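You operate a simulated robot arm through the tools that you are given. There is no shell and no other tool. Be economical: measure what you need, move in short steps, check, and stop when the job is done.

You run a simulated two-armed robot. Do the job below in one go: nothing can be reset, and whatever is moved stays where it is left.

Task
Bleed and unlock the test box and put the white packet inside.
Fine: keep the hold button down to turn the valve knob to BLEED; no lock knob leaves LOCK while the gauge shows air; leave the door open.

Only the result counts: the job must be done as asked and must still hold three seconds after the hand-in. Knocking over, shifting, dropping, spilling or breaking anything else fails it.

Robot
Two 7-joint arms with two-finger parallel grippers on one trunk, on a base that drives. Base frame: it is fixed to the floor where the robot stands at the start and does not move with it; the origin is under the middle of the robot, x ahead of it, y to its left, z up. Lengths are in mm, angles in rad, forces in N, time in s.
The left shoulder is at the start at [70, 134, 1226], the right one opposite. With the tool pointing down near the work surface each hand reaches from about 100 to 640 mm from the robot's upright axis, wherever it stands, measured 20 degrees to its own side. Places, roughly: cream door [400, 600, 900]; inside of the test box [400, 600, 800]; left lock knob [400, 700, 1000]; pump gauge [500, 200, 900]; right lock knob [400, 400, 1000]; valve knob [500, 0, 900]. Payload 1.57 kg a hand.
The tool frame of a hand sits at the grasp point between the pads (the TCP): z along the fingers, y along the line on which they close. The tips reach 30 mm beyond it. Largest opening 80 mm; finger width 17, thickness 12; the body of the gripper, 40 by 82 mm, starts 80 mm behind the TCP.
Orientation is that of the tool frame in the base frame, as [roll, pitch, yaw] about the fixed x, y, z axes, in that order (R = Rz(yaw) Ry(pitch) Rx(roll)). With the fingers straight down and closing along the base's y, the tool's x points along the base's -x, its y along +y and its z along -z.

Tools
- The arms move only by the tool step_arm. It takes "left_commands", "right_commands" or both (then of equal length, played together; a hand with none holds still); each is a list that holds one entry, the list of rows, each a list of 7 numbers: the shift along the tool's x, y, z in units of 400 mm (1.0 is 400 mm), then the turn, a rotation vector about the tool's x, y, z in units of 120 degrees (1.0 is 120 degrees), then the opening, from 0 (shut) to 1 (fully open). In form: [[[x, y, z, wx, wy, wz, hand], ...]]. A call has 1 to 12 rows; each row is the pose to reach, as a shift and turn from the pose commanded when the call began, along the tool's axes at that moment. A call with a number of a shift or a turn outside -1 to 1 is refused whole. Rows are played at 5 a second. More than 50 mm and 0.15 rad between two rows, or a gripper value outside its range, and nothing of the call is played. Where a pose cannot be reached the arm comes as near as it can. A force on the tool above 70 N (or 10 N above the force at the start of the call, whichever is more), or a blocked arm, ends the call early, and 0.2 s more pass. Each finger travels about 153 mm/s and halts on what it meets, pressing with about 43 N; the grip force reading is that of the motor and also rises with nothing between the fingers. The clock runs only during rows and for 0.2 s after the last one: add rows that repeat a pose to give the fingers time. It gives the time, the measured TCP pose, the force on the tool (base axes), the opening and the grip force at its end, in the units of the frame above (readings bear some noise), with the torque about the TCP (base axes, N m) and any sound that the robot's microphone picked up.
- Cameras (640 x 400 px; columns grow to the right, rows downward): "scene" is now at [125.1, 46.7, 1457.6]; the picture's right is [0.53, -0.85, 0.00], its down [-0.47, -0.29, -0.84] and it looks along [0.71, 0.44, -0.55] (base axes); focal length 229 px, centre (320, 200). "left" rides on the left gripper at [72, 7, -122] in its tool frame; the picture's right is [-0.09, 1.00, 0.00], its down [-0.84, -0.08, -0.54] and it looks along [-0.54, -0.05, 0.84] (tool axes); focal length 238 px, centre (320, 200). "right" rides on the right gripper at [72, -7, -122] in its tool frame; the picture's right is [0.09, 1.00, 0.00], its down [-0.84, 0.08, -0.54] and it looks along [-0.54, 0.05, 0.84] (tool axes); focal length 238 px, centre (320, 200). There is no depth. A picture from a camera that has moved, and an enlarged one, comes with that camera's place and axes in the base frame and with its lens.
- capture(camera): a new picture of that camera. No time passes.
- move_column(by): slides the trunk up (or, below 0, down) by that many mm; the arms and the scene camera ride with it, the base frame stays. It gives what a move gives, with no picture.
- steer(legs): drives the robot by 1 to 6 legs, each [ahead, left, turn to the left] in mm, mm and rad, along the robot's own axes; the way and the turn of a leg run together, so that a leg with both is an arc; at most 1500 mm and 3.142 rad a leg. The arms and the cameras ride along, it lands a little off, and it stops where it bumps. It gives what a move gives.
- aim_head(pan, tilt): turns the head with the scene camera to pan (to the left, within 1.501 rad either way) and tilt (down, from -0.506 to 1.204), counted from straight ahead of the robot. It gives what a move gives.
- inspect(camera, box): a new picture of the part [left, top, right, bottom] of that camera's present view, enlarged. No time passes.
- finish_job(): hands the job in; it is judged then, once.

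Go step by step. Nothing tells you exact positions but the pictures and the camera data: compare them with the known pose of the tool, close in by small moves and look again before you grip or let go. The budget is 120 turns and 108 pictures, counting those below and the enlarged ones. Unless the task says otherwise, let go and move clear before handing in, and close with one line.

The tools are called after ">>>" as name(argument=value, ...) on one line, values as JSON. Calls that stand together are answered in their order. step_arm: Moves the arms, as the interface text tells. Its arguments: {"type":"object","properties":{"left_commands":{"type":"array"},"right_commands":{"type":"array"}},"required":[]} The other tools are called the same way: move_column (by) slides the trunk up or down; steer (legs) drives the base; aim_head (pan, tilt) turns the head that bears the scene camera; capture (camera) takes a picture; inspect (camera, box) takes an enlarged picture of a part of a camera's view; finish_job () hands the job in.

At the start:

```text
time: 0.0
left_tcp_pos: [284.2, 395.6, 1350.8]
left_ee_rot: [-3.141, 0.0, -3.141]
left_force: [-0.2, 0.8, 0.0]
left_moment: [-0.02, 0.0, 0.01]
left_gripper_width: 80.1
left_grasp_force: 0.0
right_tcp_pos: [389.7, 4.2, 1318.3]
right_ee_rot: [3.142, 0.0, 3.141]
right_force: [0.4, -0.3, -0.1]
right_moment: [0.02, 0.0, 0.04]
right_gripper_width: 79.9
right_grasp_force: 0.1
trunk travel left (down, up): [-800.0, 140.0]
robot x, y, heading: [-0.2, -4.2, -0.003]
head pan, tilt: [0.557, 0.581]
```

scene: 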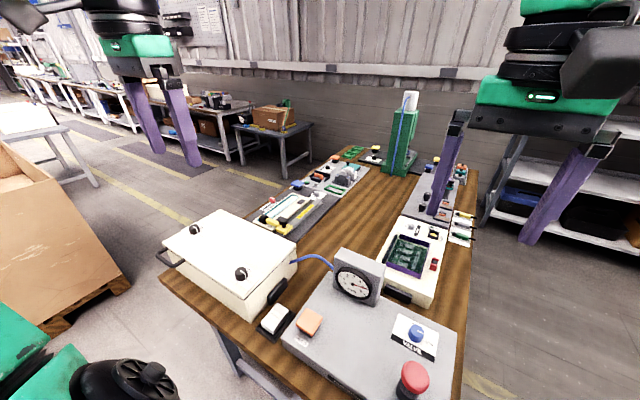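
right: 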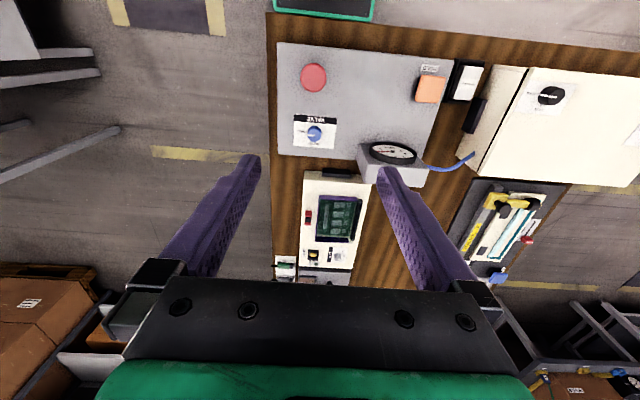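
left: 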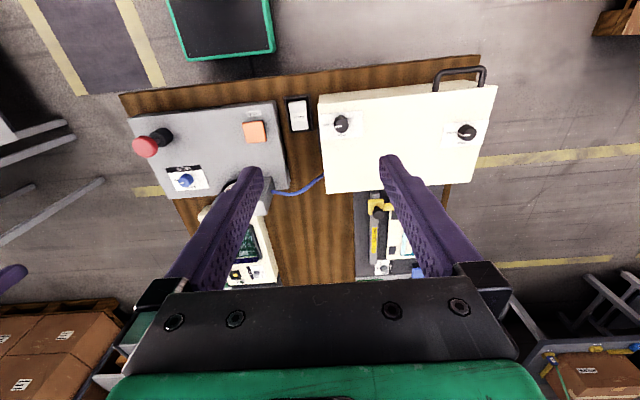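

I see the bench with the cream test box on the left, and the grey panel with hold button, valve knob, gauge and mushroom button. I'll look closer at labels first.

>>> inspect(camera="scene", box=[250, 230, 470, 400])

>>> inspect(camera="scene", box=[150, 190, 320, 340])

>>> inspect(camera="left", box=[110, 60, 310, 210])

>>> inspect(camera="left", box=[300, 50, 510, 200])

```text
2.35 times, centred on (360, 315) of scene
camera zoom: at [125.1, 46.7, 1457.6], right [0.53, -0.85, 0.0], down [-0.47, -0.29, -0.84], along [0.71, 0.44, -0.55], focal length 540 px, centre (226, -71)
```

zoom: 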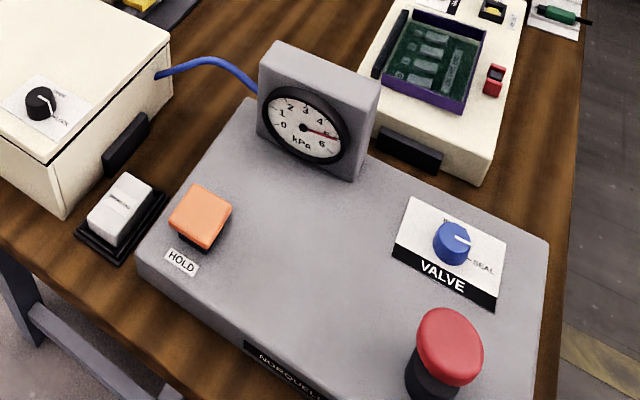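

```text
2.67 times, centred on (235, 265) of scene
camera zoom: at [125.1, 46.7, 1457.6], right [0.53, -0.85, 0.0], down [-0.47, -0.29, -0.84], along [0.71, 0.44, -0.55], focal length 612 px, centre (547, 27)
```

zoom: 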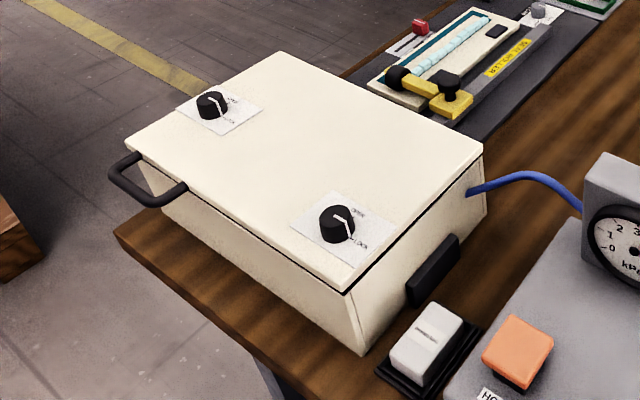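

```text
2.67 times, centred on (210, 135) of left
camera zoom: at [213.6, 401.9, 1471.3], right [0.09, 1.0, 0.0], down [0.84, -0.08, 0.54], along [0.54, -0.05, -0.84], focal length 636 px, centre (613, 373)
```

zoom: 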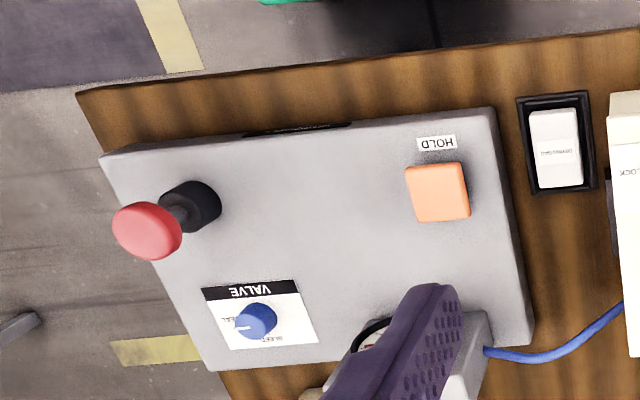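

```text
2.67 times, centred on (405, 125) of left
camera zoom: at [213.6, 401.9, 1471.3], right [0.09, 1.0, 0.0], down [0.84, -0.08, 0.54], along [0.54, -0.05, -0.84], focal length 636 px, centre (93, 400)
```

zoom: 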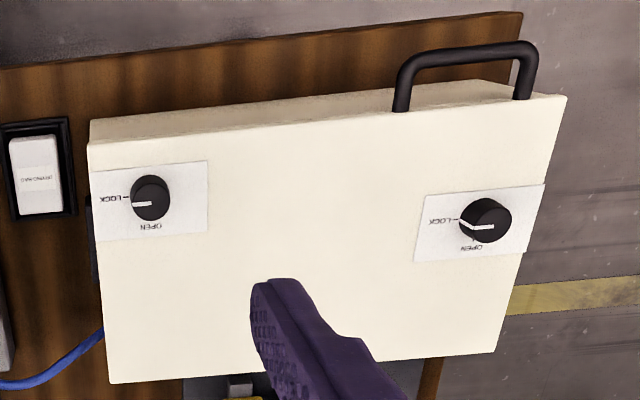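

Hold button looks to be near [370, 229, 904] and the valve knob near [496, -2, 881]. I move both hands above them for closer views.

>>> step_arm(left_commands=[[[-0.027, -0.052, 0.085, 0, 0, 0, 1], [-0.054, -0.104, 0.169, 0, 0, 0, 1], [-0.081, -0.157, 0.254, 0, 0, 0, 1], [-0.108, -0.209, 0.339, 0, 0, 0, 1], [-0.134, -0.261, 0.423, 0, 0, 0, 1], [-0.161, -0.313, 0.508, 0, 0, 0, 0.5], [-0.188, -0.365, 0.593, 0, 0, 0, 0], [-0.215, -0.4175, 0.6775, 0, 0, 0, 0]]], right_commands=[[[-0.016, -0.002, 0.074, 0, 0, 0, 1], [-0.031, -0.004, 0.149, 0, 0, 0, 1], [-0.047, -0.006, 0.223, 0, 0, 0, 1], [-0.062, -0.008, 0.298, 0, 0, 0, 1], [-0.078, -0.009, 0.372, 0, 0, 0, 1], [-0.094, -0.011, 0.446, 0, 0, 0, 1], [-0.109, -0.013, 0.521, 0, 0, 0, 1], [-0.125, -0.015, 0.595, 0, 0, 0, 1]]])

>>> capture(camera="right")

>>> capture(camera="left")

>>> capture(camera="scene")

```text
time: 1.8
left_tcp_pos: [375.5, 227.4, 1079.5]
left_ee_rot: [3.142, -0.001, 3.141]
left_force: [0.4, -0.1, 0.7]
left_moment: [0.01, 0.0, -0.01]
left_gripper_width: 0.0
left_grasp_force: 21.2
right_tcp_pos: [440.7, -3.2, 1078.6]
right_ee_rot: [3.14, 0.0, 3.141]
right_force: [0.6, 0.4, 0.2]
right_moment: [0.02, 0.02, 0.0]
right_gripper_width: 80.1
right_grasp_force: 0.0
trunk travel left (down, up): [-800.0, 140.0]
robot x, y, heading: [0.5, -0.1, 0.002]
head pan, tilt: [0.557, 0.581]
```

```text
100 pictures are left
camera right: at [369.8, -9.9, 1202.6], right [-0.09, 1.0, 0.0], down [0.84, 0.08, 0.54], along [0.54, 0.05, -0.84], focal length 238 px, centre (320, 200)
```

right: 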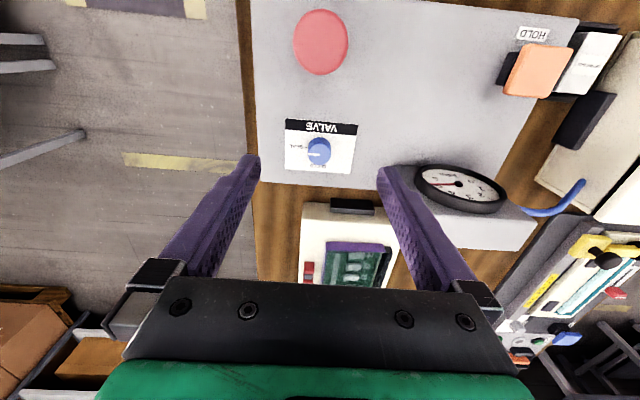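

```text
99 pictures are left
camera left: at [303.6, 231.5, 1199.7], right [0.09, 1.0, 0.0], down [0.84, -0.08, 0.54], along [0.54, -0.05, -0.84], focal length 238 px, centre (320, 200)
```

left: 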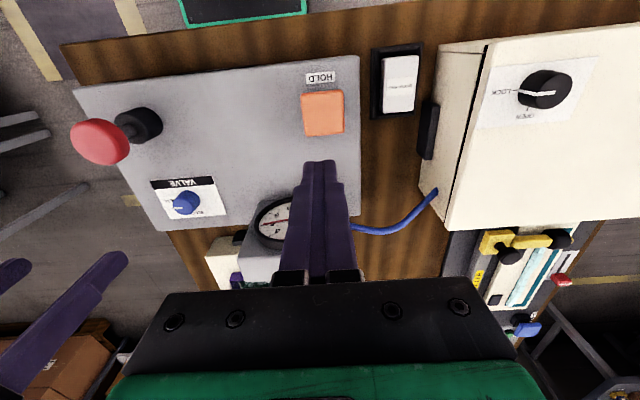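

```text
98 pictures are left
camera scene: at [127.7, 45.3, 1457.5], right [0.53, -0.85, 0.0], down [-0.47, -0.29, -0.84], along [0.71, 0.44, -0.55], focal length 229 px, centre (320, 200)
```

scene: 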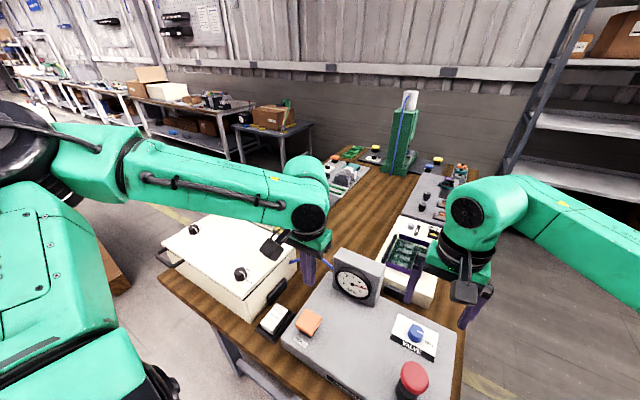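

>>> inspect(camera="right", box=[270, 100, 370, 190])

>>> inspect(camera="left", box=[280, 30, 640, 240])

```text
4.44 times, centred on (320, 145) of right
camera zoom: at [369.8, -9.9, 1202.6], right [-0.09, 1.0, 0.0], down [0.84, 0.08, 0.54], along [0.54, 0.05, -0.84], focal length 1059 px, centre (320, 444)
```

zoom: 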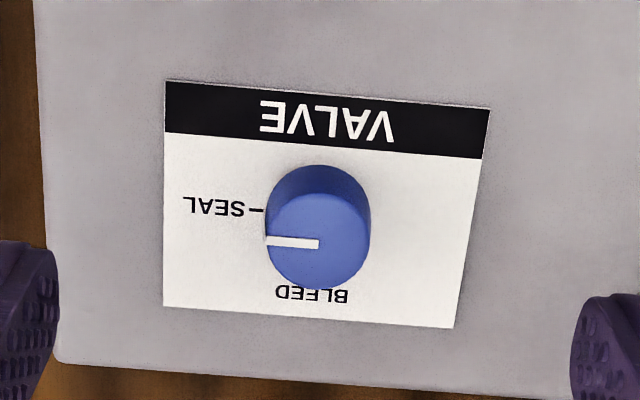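

```text
1.78 times, centred on (460, 135) of left
camera zoom: at [303.6, 231.5, 1199.7], right [0.09, 1.0, 0.0], down [0.84, -0.08, 0.54], along [0.54, -0.05, -0.84], focal length 424 px, centre (71, 316)
```

zoom: 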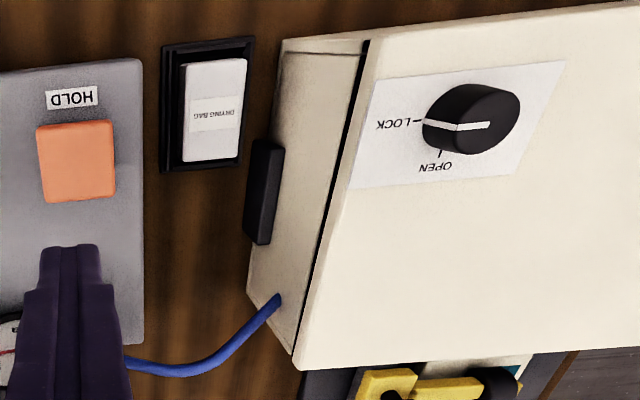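

Knob pointer is at SEAL (toward -y), BLEED is toward +x, a 90° counter-clockwise turn from above. I lower both hands near their targets.

>>> step_arm(left_commands=[[[0, 0, 0.084, 0, 0, 0, 0], [0.003, 0, 0.168, 0, 0, 0, 0], [0.006, 0.002, 0.252, 0, 0, 0, 0], [0.01, 0.004, 0.33, 0, 0, 0, 0], [0.01, 0.004, 0.33, 0, 0, 0, 0]]], right_commands=[[[-0.034, 0.002, 0.087, 0, 0, 0, 1], [-0.068, 0.004, 0.173, 0, 0, 0, 1], [-0.102, 0.006, 0.26, 0, 0, 0, 1], [-0.136, 0.009, 0.3465, 0, 0, 0, 1], [-0.136, 0.009, 0.3465, 0, 0, 0, 1]]])

>>> capture(camera="right")

>>> capture(camera="left")

```text
time: 3.0
left_tcp_pos: [368.8, 230.1, 945.4]
left_ee_rot: [3.141, 0.0, -3.141]
left_force: [-0.2, -0.1, 0.6]
left_moment: [-0.02, -0.03, -0.02]
left_gripper_width: 0.3
left_grasp_force: 20.6
right_tcp_pos: [494.7, 0.2, 943.2]
right_ee_rot: [3.141, -0.001, -3.14]
right_force: [0.7, 0.1, 0.0]
right_moment: [-0.03, -0.04, 0.02]
right_gripper_width: 80.2
right_grasp_force: 0.1
trunk travel left (down, up): [-800.0, 140.0]
robot x, y, heading: [-0.0, 0.4, -0.004]
head pan, tilt: [0.557, 0.581]
```

```text
95 pictures are left
camera right: at [424.2, -5.5, 1065.7], right [-0.09, 1.0, 0.0], down [0.84, 0.08, 0.54], along [0.54, 0.05, -0.84], focal length 238 px, centre (320, 200)
```

right: 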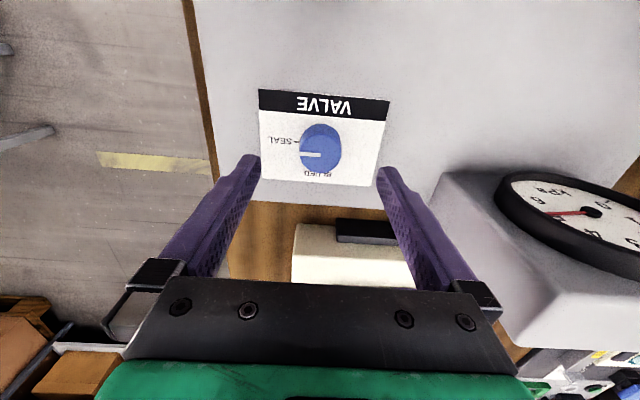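

```text
94 pictures are left
camera left: at [297.5, 235.8, 1066.9], right [0.09, 1.0, 0.0], down [0.84, -0.08, 0.54], along [0.54, -0.05, -0.84], focal length 238 px, centre (320, 200)
```

left: 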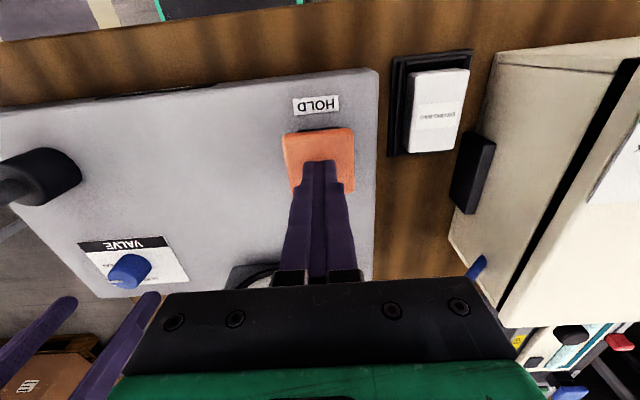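

Both well aligned. Right hand goes down around the valve knob and closes lightly.

>>> step_arm(right_commands=[[[-0.006, 0.005, 0.055, 0, 0, 0, 1], [-0.009, 0.006, 0.108, 0, 0, 0, 1], [-0.009, 0.006, 0.108, 0, 0, 0, 0.7], [-0.009, 0.006, 0.108, 0, 0, 0, 0.4], [-0.009, 0.006, 0.108, 0, 0, 0, 0.35], [-0.009, 0.006, 0.108, 0, 0, 0, 0.35]]])

>>> step_arm(left_commands=[[[0, 0, 0.01, 0, 0, 0, 0], [0, 0, 0.02, 0, 0, 0, 0], [0, 0, 0.03, 0, 0, 0, 0], [0, 0, 0.035, 0, 0, 0, 0], [0, 0, 0.035, 0, 0, 0, 0]]])

>>> capture(camera="right")

>>> capture(camera="left")

```text
time: 4.4
left_tcp_pos: [368.4, 229.4, 947.2]
left_ee_rot: [3.14, 0.001, -3.14]
left_force: [-0.6, 0.2, -0.8]
left_moment: [-0.02, -0.01, 0.01]
left_gripper_width: 0.2
left_grasp_force: 20.9
right_tcp_pos: [496.8, 1.0, 900.6]
right_ee_rot: [-3.142, 0.002, 3.14]
right_force: [1.2, -6.8, 10.4]
right_moment: [-0.52, 0.07, 0.05]
right_gripper_width: 33.5
right_grasp_force: 41.2
trunk travel left (down, up): [-800.0, 140.0]
robot x, y, heading: [-0.1, -0.4, 0.003]
head pan, tilt: [0.557, 0.581]
```

```text
time: 5.6
left_tcp_pos: [366.0, 229.3, 934.3]
left_ee_rot: [3.139, 0.002, -3.141]
left_force: [0.6, -1.8, 3.3]
left_moment: [-0.08, 0.0, 0.04]
left_gripper_width: 0.1
left_grasp_force: 21.6
right_tcp_pos: [498.3, 1.1, 900.9]
right_ee_rot: [3.141, 0.002, 3.141]
right_force: [5.2, -6.2, 12.0]
right_moment: [-0.77, -0.11, -0.15]
right_gripper_width: 33.4
right_grasp_force: 41.6
trunk travel left (down, up): [-800.0, 140.0]
robot x, y, heading: [3.1, 1.9, 0.003]
head pan, tilt: [0.557, 0.581]
```

```text
93 pictures are left
camera right: at [426.4, -5.6, 1023.0], right [-0.09, 1.0, 0.0], down [0.84, 0.08, 0.54], along [0.54, 0.05, -0.84], focal length 238 px, centre (320, 200)
```

right: 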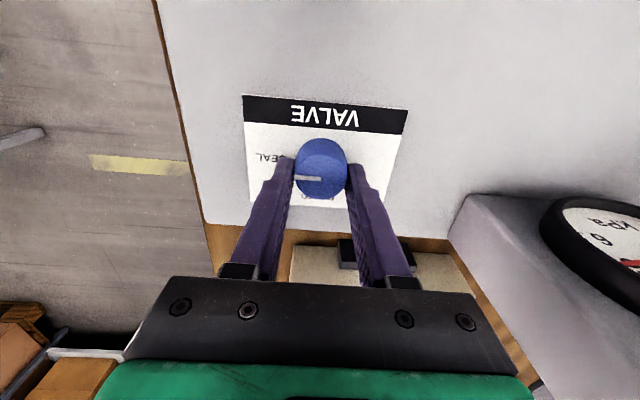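

```text
92 pictures are left
camera left: at [295.2, 234.0, 1054.9], right [0.09, 1.0, 0.0], down [0.84, -0.08, 0.54], along [0.54, -0.05, -0.84], focal length 238 px, centre (320, 200)
```

left: 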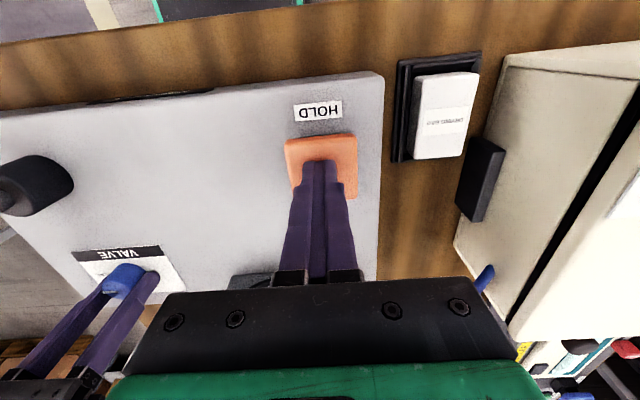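

Knob is gripped; the left tips just touch the hold button. I press it further.

>>> step_arm(left_commands=[[[0, 0, 0.005, 0, 0, 0, 0], [0, 0, 0.01, 0, 0, 0, 0], [0, 0, 0.015, 0, 0, 0, 0], [0, 0, 0.02, 0, 0, 0, 0], [0, 0, 0.02, 0, 0, 0, 0]]])

>>> inspect(camera="left", box=[250, 80, 400, 220])

```text
time: 6.8
left_tcp_pos: [366.3, 228.0, 928.0]
left_ee_rot: [3.138, 0.004, 3.141]
left_force: [-9.0, 4.8, 51.6]
left_moment: [0.13, 0.31, -0.09]
left_gripper_width: 0.2
left_grasp_force: 21.1
right_tcp_pos: [498.2, 2.1, 899.5]
right_ee_rot: [3.141, 0.006, 3.141]
right_force: [21.9, -0.4, -7.0]
right_moment: [-0.03, -0.38, 0.06]
right_gripper_width: 33.5
right_grasp_force: 41.2
trunk travel left (down, up): [-800.0, 140.0]
robot x, y, heading: [-1.0, 0.6, 0.004]
head pan, tilt: [0.557, 0.581]
```

```text
2.86 times, centred on (325, 150) of left
camera zoom: at [294.7, 234.1, 1048.2], right [0.09, 1.0, 0.0], down [0.83, -0.08, 0.55], along [0.54, -0.05, -0.84], focal length 681 px, centre (306, 343)
```

zoom: 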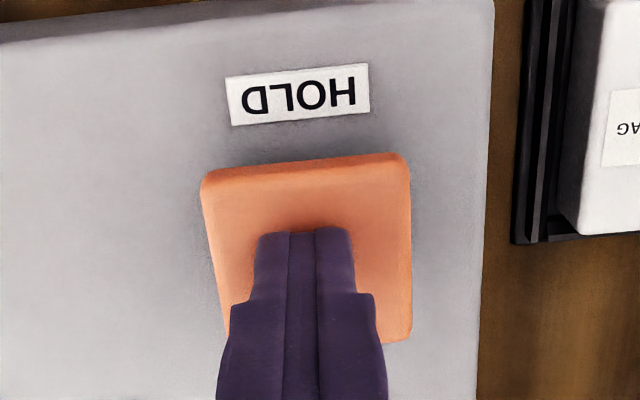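

The hold button is bottomed. Now the right hand turns the knob -90° about its tool axis.

>>> step_arm(right_commands=[[[0, 0, 0, 0, 0, -0.0625, 0.35], [0, 0, 0, 0, 0, -0.125, 0.35], [0, 0, 0, 0, 0, -0.1875, 0.35], [0, 0, 0, 0, 0, -0.25, 0.35], [0, 0, 0, 0, 0, -0.3125, 0.35], [0, 0, 0, 0, 0, -0.375, 0.35], [0, 0, 0, 0, 0, -0.4375, 0.35], [0, 0, 0, 0, 0, -0.5, 0.35], [0, 0, 0, 0, 0, -0.5625, 0.35], [0, 0, 0, 0, 0, -0.625, 0.35], [0, 0, 0, 0, 0, -0.6875, 0.35], [0, 0, 0, 0, 0, -0.75, 0.35]]])

>>> capture(camera="right")

>>> inspect(camera="scene", box=[250, 230, 470, 400])

```text
time: 9.0
left_tcp_pos: [363.1, 230.4, 929.1]
left_ee_rot: [3.129, 0.003, 3.141]
left_force: [-14.7, 11.1, 45.9]
left_moment: [0.32, 0.51, -0.18]
left_gripper_width: 0.0
left_grasp_force: 21.5
right_tcp_pos: [401.5, -38.5, 907.9]
right_ee_rot: [-3.113, -0.004, -2.189]
right_force: [20.7, -6.0, 2.5]
right_moment: [0.36, 1.02, -0.29]
right_gripper_width: 10.6
right_grasp_force: 0.1
right hand out of reach, approached as far as the arm can: row 5, 6, 7, 8, 9, 10
trunk travel left (down, up): [-800.0, 140.0]
robot x, y, heading: [-1.7, 1.0, 0.005]
head pan, tilt: [0.557, 0.581]
stopped in row 10 (left hand): the force on the tool passed its limit (the readings are from after the stop); the commanded pose is now the measured one
```

```text
90 pictures are left
camera right: at [363.4, -98.1, 1031.6], right [-0.86, 0.5, -0.03], down [0.41, 0.74, 0.54], along [0.29, 0.45, -0.84], focal length 238 px, centre (320, 200)
```

right: 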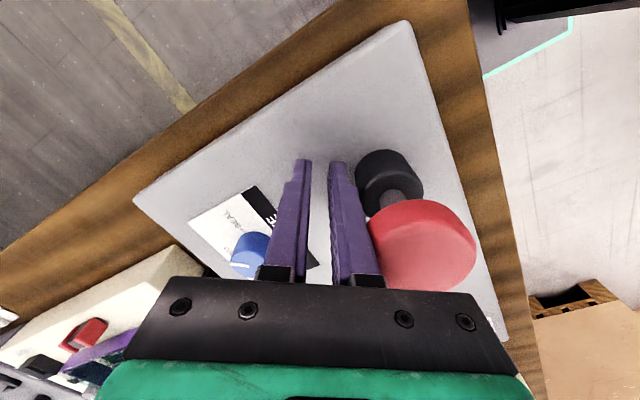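

```text
2.35 times, centred on (360, 315) of scene
camera zoom: at [121.3, 44.0, 1457.3], right [0.53, -0.85, 0.0], down [-0.46, -0.29, -0.84], along [0.71, 0.44, -0.55], focal length 540 px, centre (226, -71)
```

zoom: 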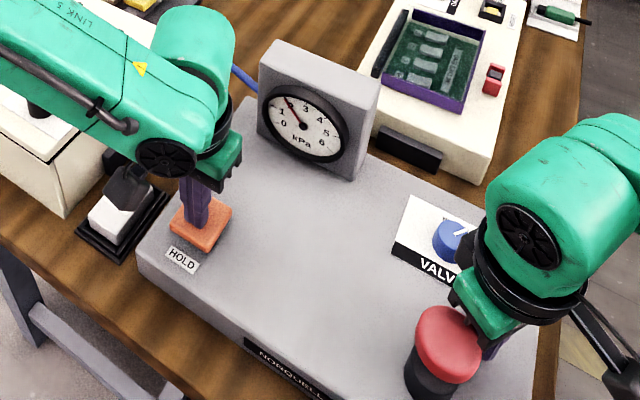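

The right arm ran out of wrist range and slid off the knob toward the red mushroom, though the gauge is falling. I back the right hand off away from the mushroom, then lift it.

>>> step_arm(right_commands=[[[0, -0.03, 0, 0, 0, 0, 0.13], [0, -0.06, 0, 0, 0, 0, 0.13], [0, -0.06, -0.08, 0, 0, 0, 0.13], [0, -0.06, -0.18, 0, 0, 0, 0.13], [0, -0.06, -0.28, 0, 0, 0, 0.13], [0, -0.06, -0.38, 0, 0, 0, 0.13]]])

>>> inspect(camera="scene", box=[250, 230, 470, 400])

>>> capture(camera="right")

```text
time: 10.4
left_tcp_pos: [365.1, 231.3, 928.7]
left_ee_rot: [3.136, 0.004, 3.142]
left_force: [4.5, 8.0, 41.0]
left_moment: [0.2, -0.04, 0.06]
left_gripper_width: 0.1
left_grasp_force: 21.0
right_tcp_pos: [407.9, -43.1, 963.5]
right_ee_rot: [-3.113, -0.007, -2.192]
right_force: [0.2, -0.1, 0.5]
right_moment: [-0.03, 0.02, 0.03]
right_gripper_width: 10.6
right_grasp_force: 0.0
right hand out of reach, approached as far as the arm can: row 1, 2, 3, 4, 5, 6
trunk travel left (down, up): [-800.0, 140.0]
robot x, y, heading: [1.2, 0.1, -0.004]
head pan, tilt: [0.557, 0.581]
```

```text
2.35 times, centred on (360, 315) of scene
camera zoom: at [120.5, 45.7, 1458.2], right [0.53, -0.85, 0.0], down [-0.46, -0.29, -0.84], along [0.71, 0.44, -0.55], focal length 540 px, centre (226, -71)
```

zoom: 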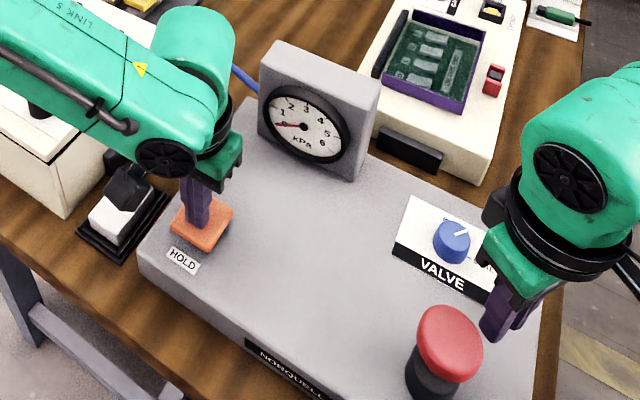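

```text
87 pictures are left
camera right: at [369.6, -103.0, 1088.4], right [-0.86, 0.51, -0.03], down [0.41, 0.74, 0.53], along [0.29, 0.45, -0.84], focal length 238 px, centre (320, 200)
```

right: 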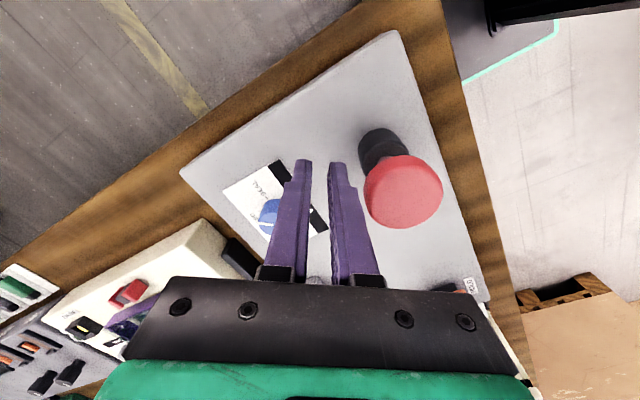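

Gauge reads 0. I lift the right hand clear and unwind its wrist, then check the valve pointer while still holding the button.

>>> step_arm(right_commands=[[[0, 0, -0.1, 0, 0, 0.06, 0.13], [0, 0, -0.2, 0, 0, 0.12, 0.13], [0, 0, -0.3, 0, 0, 0.18, 0.13], [0, 0, -0.3, 0, 0, 0.25, 0.13], [0, 0, -0.3, 0, 0, 0.32, 0.13], [0, 0, -0.3, 0, 0, 0.39, 0.13], [0, 0, -0.3, 0, 0, 0.45, 0.13]]])

>>> inspect(camera="scene", box=[380, 300, 460, 370])

>>> capture(camera="right")

```text
time: 12.0
left_tcp_pos: [365.1, 231.2, 927.9]
left_ee_rot: [3.136, 0.004, 3.141]
left_force: [5.3, 8.9, 42.2]
left_moment: [0.21, -0.06, -0.1]
left_gripper_width: 0.0
left_grasp_force: 21.4
right_tcp_pos: [410.3, -41.0, 1082.5]
right_ee_rot: [-3.12, 0.017, -3.13]
right_force: [-0.2, -0.3, 0.1]
right_moment: [-0.03, 0.01, 0.01]
right_gripper_width: 10.4
right_grasp_force: 0.0
trunk travel left (down, up): [-800.0, 140.0]
robot x, y, heading: [3.1, 0.1, -0.003]
head pan, tilt: [0.557, 0.581]
```

```text
5.71 times, centred on (420, 335) of scene
camera zoom: at [120.8, 45.5, 1458.2], right [0.53, -0.85, 0.0], down [-0.46, -0.29, -0.84], along [0.71, 0.44, -0.55], focal length 1311 px, centre (-251, -571)
```

zoom: 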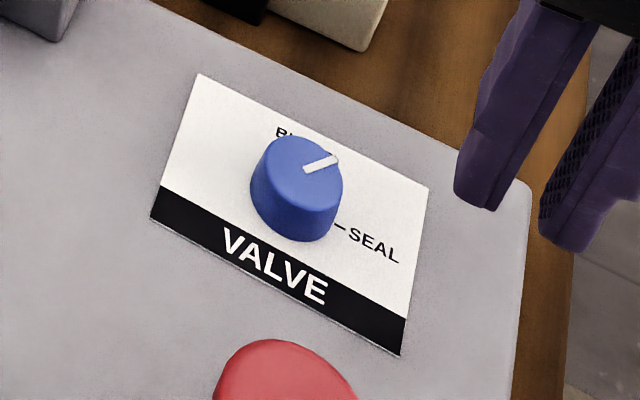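

```text
85 pictures are left
camera right: at [337.1, -46.1, 1205.1], right [-0.1, 0.99, -0.02], down [0.83, 0.1, 0.55], along [0.55, 0.04, -0.83], focal length 238 px, centre (320, 200)
```

right: 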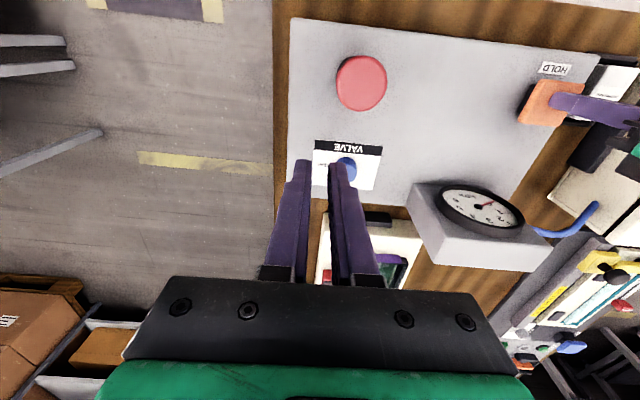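

The pointer is only about 55° of the way to BLEED. I regrip the knob from a pre-rotated wrist and finish the turn, with the hold button still down.

>>> step_arm(right_commands=[[[-0.04, 0.02, 0.05, 0, 0, 0.04, 1], [-0.08, 0.04, 0.1, 0, 0, 0.08, 1], [-0.12, 0.06, 0.17, 0, 0, 0.12, 1], [-0.17, 0.085, 0.26, 0, 0, 0.167, 1], [-0.2175, 0.1075, 0.34, 0, 0, 0.167, 1], [-0.2175, 0.1075, 0.34, 0, 0, 0.167, 1]]])

>>> capture(camera="right")

>>> inspect(camera="scene", box=[310, 240, 440, 330])

```text
time: 13.4
left_tcp_pos: [364.1, 231.4, 927.8]
left_ee_rot: [3.136, 0.007, -3.141]
left_force: [5.8, 9.0, 42.3]
left_moment: [0.22, -0.11, 0.04]
left_gripper_width: 0.0
left_grasp_force: 21.6
right_tcp_pos: [498.3, -3.1, 949.8]
right_ee_rot: [-3.128, 0.022, 2.806]
right_force: [-0.2, -0.6, -0.7]
right_moment: [-0.03, 0.0, -0.01]
right_gripper_width: 80.1
right_grasp_force: 0.0
trunk travel left (down, up): [-800.0, 140.0]
robot x, y, heading: [-3.7, 0.7, -0.004]
head pan, tilt: [0.557, 0.581]
```

```text
84 pictures are left
camera right: at [426.5, 18.1, 1071.0], right [0.24, 0.97, -0.02], down [0.81, -0.19, 0.56], along [0.54, -0.15, -0.83], focal length 238 px, centre (320, 200)
```

right: 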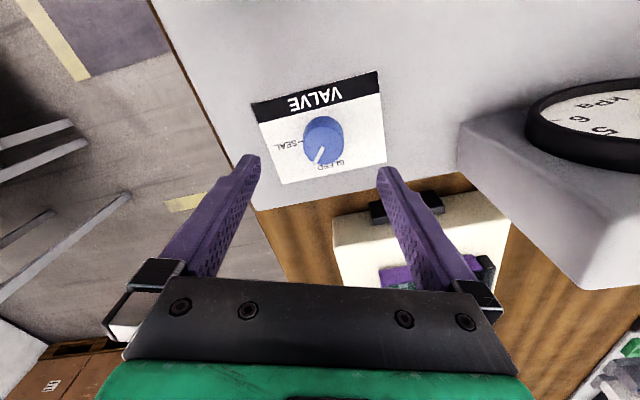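

```text
4.44 times, centred on (375, 285) of scene
camera zoom: at [120.7, 45.3, 1458.2], right [0.53, -0.85, 0.0], down [-0.46, -0.29, -0.84], along [0.71, 0.44, -0.55], focal length 1019 px, centre (76, -178)
```

zoom: 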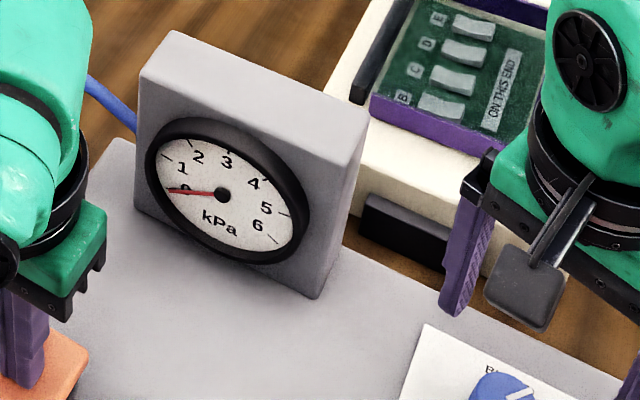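

Gauge is at zero. I descend around the knob and close.

>>> step_arm(right_commands=[[[0.0135, 0.0085, 0.06, 0, 0, 0, 1], [0.0135, 0.0085, 0.1245, 0, 0, 0, 1], [0.0135, 0.0085, 0.1245, 0, 0, 0, 0.7], [0.0135, 0.0085, 0.1245, 0, 0, 0, 0.4], [0.0135, 0.0085, 0.1245, 0, 0, 0, 0.35], [0.0135, 0.0085, 0.1245, 0, 0, 0, 0.35]]])

>>> capture(camera="right")

```text
time: 14.8
left_tcp_pos: [364.5, 232.0, 929.0]
left_ee_rot: [3.135, 0.006, 3.141]
left_force: [8.5, 0.0, 36.2]
left_moment: [0.0, -0.19, 0.19]
left_gripper_width: 0.0
left_grasp_force: 21.2
right_tcp_pos: [495.8, 3.7, 899.5]
right_ee_rot: [-3.131, 0.024, 2.807]
right_force: [4.6, 10.8, 17.9]
right_moment: [0.82, -0.15, -0.09]
right_gripper_width: 40.6
right_grasp_force: 7.0
trunk travel left (down, up): [-800.0, 140.0]
robot x, y, heading: [-1.7, 3.0, 0.003]
head pan, tilt: [0.557, 0.581]
```

```text
82 pictures are left
camera right: at [424.1, 23.3, 1022.0], right [0.24, 0.97, -0.01], down [0.81, -0.19, 0.56], along [0.54, -0.14, -0.83], focal length 238 px, centre (320, 200)
```

right: 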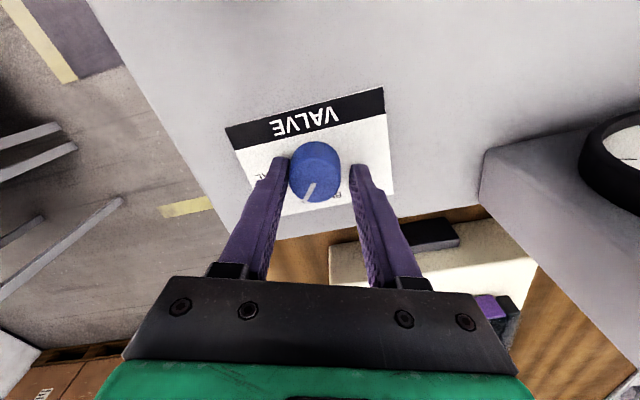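

>>> step_arm(right_commands=[[[0, -0.01, 0, 0, 0, 0, 0.4], [0, -0.01, 0, 0, 0, 0, 0.35], [0, -0.01, 0, 0, 0, 0, 0.3], [0, -0.01, 0, 0, 0, 0, 0.3], [0, -0.01, 0, 0, 0, -0.06, 0.3], [0, -0.01, 0, 0, 0, -0.12, 0.3], [0, -0.01, 0, 0, 0, -0.18, 0.3], [0, -0.01, 0, 0, 0, -0.24, 0.3], [0, -0.01, 0, 0, 0, -0.3, 0.3], [0, -0.01, 0, 0, 0, -0.3, 0.3]]])

>>> capture(camera="right")

>>> inspect(camera="scene", box=[380, 300, 460, 370])

```text
time: 17.0
left_tcp_pos: [362.9, 232.8, 928.7]
left_ee_rot: [3.137, 0.007, -3.141]
left_force: [3.3, -4.5, 37.1]
left_moment: [-0.13, -0.05, -0.13]
left_gripper_width: 0.0
left_grasp_force: 21.3
right_tcp_pos: [495.6, 2.2, 900.5]
right_ee_rot: [-3.124, 0.017, -2.844]
right_force: [12.9, 16.5, 27.0]
right_moment: [1.01, -0.14, -0.43]
right_gripper_width: 33.8
right_grasp_force: 5.4
trunk travel left (down, up): [-800.0, 140.0]
robot x, y, heading: [-2.0, -1.5, 0.006]
head pan, tilt: [0.557, 0.581]
```

```text
81 pictures are left
camera right: at [426.2, -23.1, 1022.6], right [-0.38, 0.93, -0.02], down [0.77, 0.33, 0.55], along [0.52, 0.19, -0.83], focal length 238 px, centre (320, 200)
```

right: 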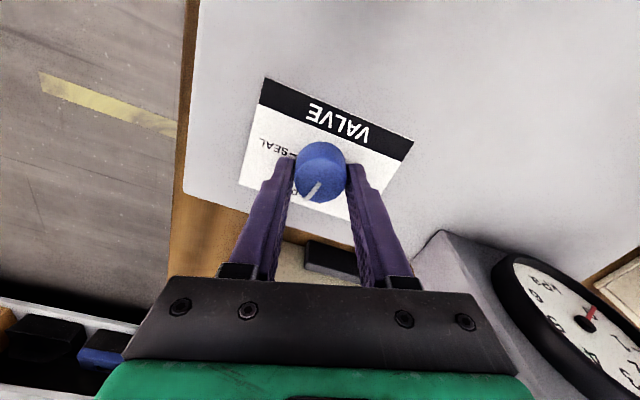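

```text
5.71 times, centred on (420, 335) of scene
camera zoom: at [119.8, 46.5, 1458.2], right [0.53, -0.85, 0.0], down [-0.46, -0.29, -0.84], along [0.71, 0.44, -0.55], focal length 1311 px, centre (-251, -571)
```

zoom: 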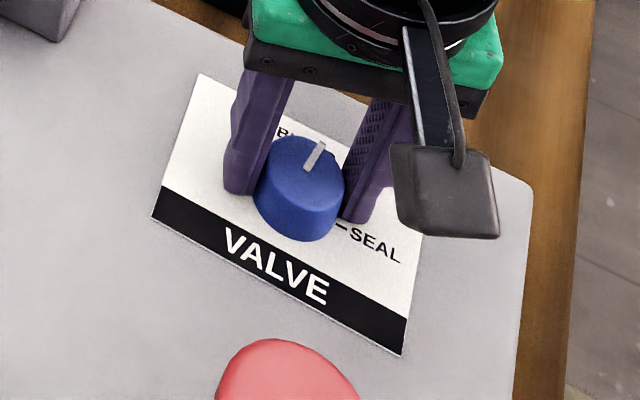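

About 82° now; a little more to reach BLEED.

>>> step_arm(right_commands=[[[0, 0, 0, 0, 0, -0.04, 0.3], [0, 0, 0, 0, 0, -0.08, 0.3], [0, 0, 0, 0, 0, -0.08, 0.3]]])

>>> inspect(camera="scene", box=[380, 300, 460, 370])

>>> inspect(camera="right", box=[230, 60, 430, 230])

```text
time: 17.8
left_tcp_pos: [363.4, 232.1, 929.5]
left_ee_rot: [3.137, 0.006, 3.141]
left_force: [6.9, -8.2, 35.5]
left_moment: [-0.27, -0.14, 0.1]
left_gripper_width: 0.1
left_grasp_force: 21.5
right_tcp_pos: [495.2, 2.0, 901.1]
right_ee_rot: [-3.121, 0.013, -2.681]
right_force: [9.9, 20.4, 29.5]
right_moment: [1.13, 0.17, -0.37]
right_gripper_width: 35.4
right_grasp_force: 5.9
trunk travel left (down, up): [-800.0, 140.0]
robot x, y, heading: [0.4, 0.3, -0.001]
head pan, tilt: [0.557, 0.581]
```

```text
5.71 times, centred on (420, 335) of scene
camera zoom: at [119.6, 46.9, 1458.3], right [0.53, -0.85, 0.0], down [-0.46, -0.29, -0.84], along [0.71, 0.44, -0.55], focal length 1311 px, centre (-251, -571)
```

zoom: 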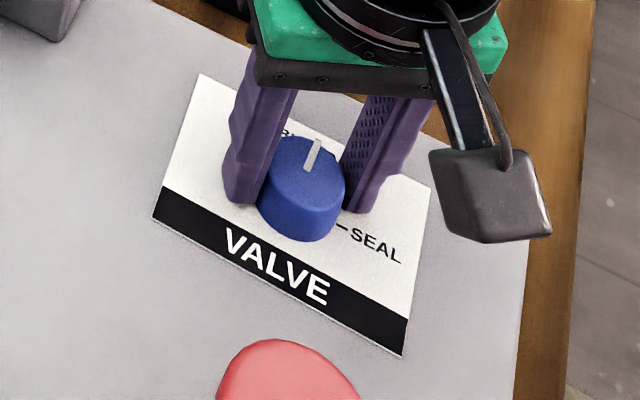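

```text
2.35 times, centred on (330, 145) of right
camera zoom: at [432.1, -34.0, 1022.9], right [-0.53, 0.85, -0.02], down [0.7, 0.45, 0.55], along [0.48, 0.27, -0.83], focal length 561 px, centre (296, 329)
```

zoom: 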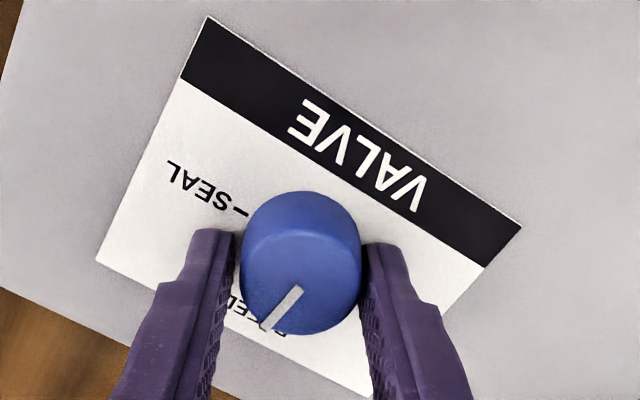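

Still a bit short and the grip is light; I squeeze fully and turn about 12° more.

>>> step_arm(right_commands=[[[0, 0, 0, 0, 0, 0, 0.0], [0, 0, 0, 0, 0, 0, 0.0], [0, 0, 0, 0, 0, -0.05, 0.0], [0, 0, 0, 0, 0, -0.1, 0.0], [0, 0, 0, 0, 0, -0.1, 0.0]]])

>>> inspect(camera="scene", box=[380, 300, 460, 370])

>>> inspect(camera="right", box=[230, 60, 430, 230])

```text
time: 19.0
left_tcp_pos: [363.9, 232.2, 928.6]
left_ee_rot: [3.138, 0.007, 3.139]
left_force: [7.8, -12.0, 34.7]
left_moment: [-0.42, -0.09, 0.0]
left_gripper_width: 0.1
left_grasp_force: 21.4
right_tcp_pos: [494.9, 3.9, 900.9]
right_ee_rot: [-3.121, 0.008, -2.523]
right_force: [7.5, 27.6, 25.6]
right_moment: [0.98, 0.25, -0.59]
right_gripper_width: 33.1
right_grasp_force: 41.3
right hand out of reach, approached as far as the arm can: row 4, 5
trunk travel left (down, up): [-800.0, 140.0]
robot x, y, heading: [-2.4, -1.2, -0.003]
head pan, tilt: [0.557, 0.581]
```

```text
5.71 times, centred on (420, 335) of scene
camera zoom: at [119.6, 47.9, 1458.2], right [0.53, -0.85, 0.0], down [-0.46, -0.29, -0.84], along [0.71, 0.44, -0.55], focal length 1311 px, centre (-251, -571)
```

zoom: 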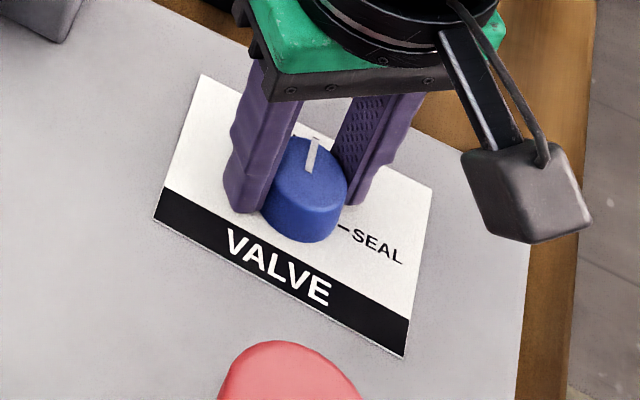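

```text
2.35 times, centred on (330, 145) of right
camera zoom: at [438.3, -41.8, 1023.1], right [-0.65, 0.76, -0.02], down [0.63, 0.55, 0.55], along [0.43, 0.34, -0.84], focal length 561 px, centre (296, 329)
```

zoom: 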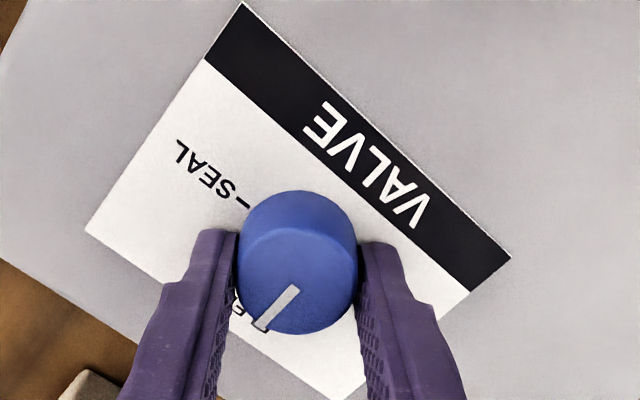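

Pointer now lines up with BLEED. I release and lift the right hand, keeping the hold button down until checked.

>>> step_arm(right_commands=[[[0, 0, 0, 0, 0, 0, 0.5], [0, 0, 0, 0, 0, 0, 0.9], [0, 0, 0, 0, 0, 0, 0.9], [0, 0, -0.1, 0, 0, 0.03, 0.9], [0, 0, -0.2, 0, 0, 0.09, 0.9], [0, 0, -0.3, 0, 0, 0.15, 0.9], [0, 0, -0.4, 0, 0, 0.21, 0.9], [0, 0, -0.4, 0, 0, 0.27, 0.9]]])

>>> inspect(camera="scene", box=[310, 240, 470, 370])

>>> inspect(camera="right", box=[230, 60, 430, 230])

```text
time: 20.8
left_tcp_pos: [364.0, 232.7, 927.8]
left_ee_rot: [3.135, 0.005, -3.141]
left_force: [4.5, 8.7, 42.3]
left_moment: [0.23, -0.08, 0.11]
left_gripper_width: 0.0
left_grasp_force: 21.7
right_tcp_pos: [492.9, 3.9, 1060.3]
right_ee_rot: [-3.12, 0.015, -3.091]
right_force: [0.3, -0.7, -0.3]
right_moment: [0.01, 0.03, -0.01]
right_gripper_width: 72.1
right_grasp_force: 0.1
trunk travel left (down, up): [-800.0, 140.0]
robot x, y, heading: [0.7, 0.4, -0.0]
head pan, tilt: [0.557, 0.581]
```

```text
3.08 times, centred on (390, 305) of scene
camera zoom: at [120.4, 45.6, 1458.2], right [0.53, -0.85, 0.0], down [-0.46, -0.29, -0.84], along [0.71, 0.44, -0.55], focal length 706 px, centre (105, -123)
```

zoom: 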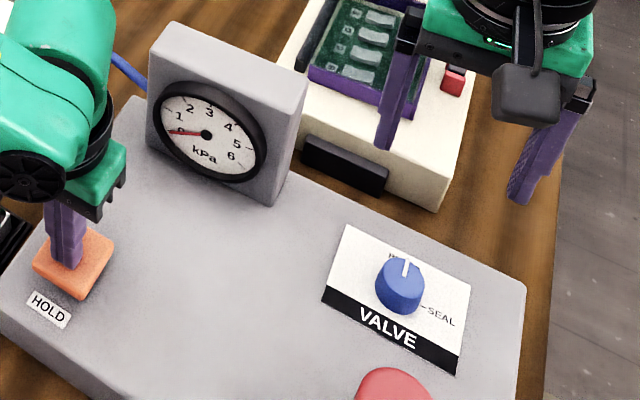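

```text
2.35 times, centred on (330, 145) of right
camera zoom: at [420.0, -3.4, 1182.4], right [-0.14, 0.99, -0.02], down [0.82, 0.13, 0.55], along [0.55, 0.06, -0.83], focal length 561 px, centre (296, 329)
```

zoom: 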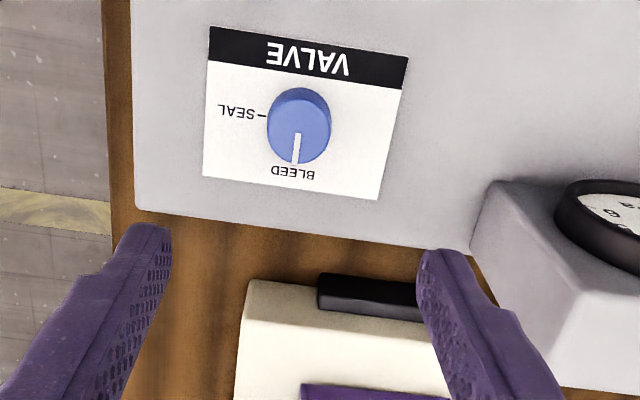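

Valve is at BLEED, gauge zero. I lift both hands.

>>> step_arm(left_commands=[[[0, 0, -0.08, 0, 0, 0, 0], [0, 0, -0.16, 0, 0, 0, 0], [0, 0, -0.24, 0, 0, 0, 0], [0, 0, -0.32, 0, 0, 0, 0], [0, 0, -0.4, 0, 0, 0, 0.5], [0, 0, -0.48, 0, 0, 0, 1], [0, 0, -0.56, 0, 0, 0, 1]]], right_commands=[[[0, 0, -0.085, 0, 0, 0, 0.9], [0.04, -0.04, -0.17, 0, 0, 0, 0.9], [0.08, -0.08, -0.255, 0, 0, 0, 0.9], [0.12, -0.12, -0.34, 0, 0, 0, 0.9], [0.16, -0.16, -0.42, 0, 0, 0, 0.9], [0.2, -0.2, -0.5, 0, 0, 0, 0.9], [0.25, -0.25, -0.58, 0, 0, 0, 0.9]]])

>>> capture(camera="scene")

>>> capture(camera="left")

```text
time: 22.4
left_tcp_pos: [363.9, 229.1, 1149.9]
left_ee_rot: [3.134, 0.0, -3.142]
left_force: [0.0, -0.6, 0.3]
left_moment: [0.0, -0.01, 0.0]
left_gripper_width: 80.1
left_grasp_force: 0.0
right_tcp_pos: [394.8, -96.0, 1289.8]
right_ee_rot: [-3.12, 0.012, -3.087]
right_force: [-0.2, -0.2, 0.0]
right_moment: [-0.01, -0.02, -0.02]
right_gripper_width: 72.1
right_grasp_force: 0.0
trunk travel left (down, up): [-800.0, 140.0]
robot x, y, heading: [-4.1, -0.6, -0.005]
head pan, tilt: [0.557, 0.581]
```

```text
73 pictures are left
camera scene: at [122.2, 45.3, 1457.9], right [0.53, -0.85, 0.0], down [-0.46, -0.29, -0.84], along [0.71, 0.44, -0.55], focal length 229 px, centre (320, 200)
```

scene: 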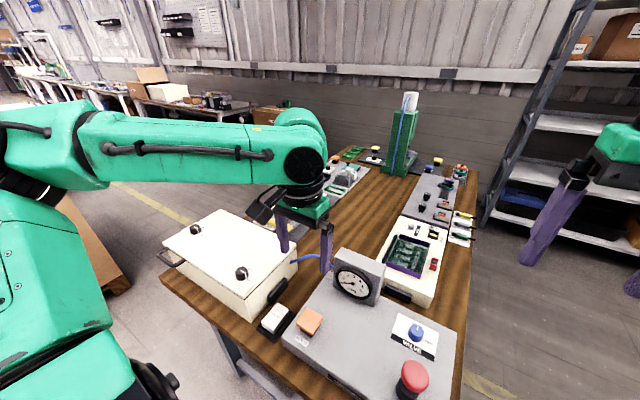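

```text
72 pictures are left
camera left: at [292.1, 235.2, 1270.8], right [0.09, 1.0, 0.01], down [0.84, -0.08, 0.54], along [0.54, -0.04, -0.84], focal length 238 px, centre (320, 200)
```

left: 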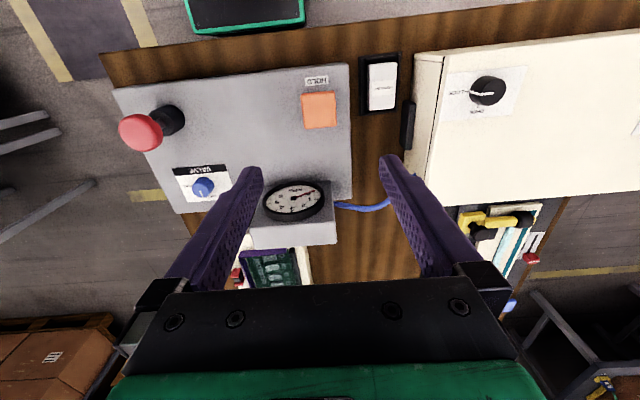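

Bleeding done. The lid spans about x 316–543, y 390–760, z≈930, with lock knobs near [357,437,956] and [401,711,953]. I drive 300 mm left to work there.

>>> steer(legs=[[0, 300, 0]])

>>> capture(camera="left")

>>> capture(camera="scene")

```text
time: 24.4
left_tcp_pos: [364.4, 533.8, 1149.5]
left_ee_rot: [3.133, -0.003, -3.137]
left_force: [0.2, -0.4, 0.3]
left_moment: [0.02, 0.0, 0.0]
left_gripper_width: 80.0
left_grasp_force: 0.1
right_tcp_pos: [397.4, 207.1, 1288.7]
right_ee_rot: [-3.119, 0.01, -3.084]
right_force: [0.0, -0.4, 0.2]
right_moment: [0.01, 0.0, 0.02]
right_gripper_width: 71.8
right_grasp_force: 0.1
trunk travel left (down, up): [-800.0, 140.0]
robot x, y, heading: [-1.9, 300.4, 0.004]
head pan, tilt: [0.557, 0.581]
```

```text
71 pictures are left
camera left: at [292.6, 537.6, 1269.9], right [0.09, 1.0, 0.01], down [0.84, -0.08, 0.54], along [0.54, -0.04, -0.84], focal length 238 px, centre (320, 200)
```

left: 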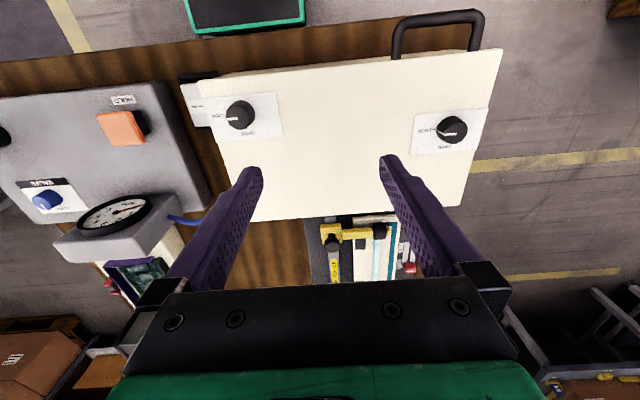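

```text
70 pictures are left
camera scene: at [123.9, 346.6, 1457.7], right [0.53, -0.85, 0.0], down [-0.46, -0.29, -0.84], along [0.71, 0.45, -0.55], focal length 229 px, centre (320, 200)
```

scene: 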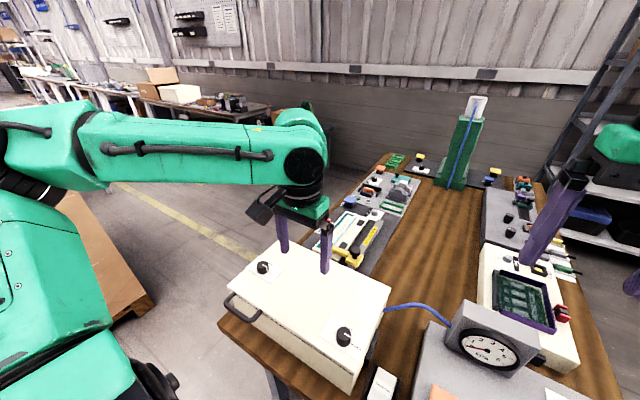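

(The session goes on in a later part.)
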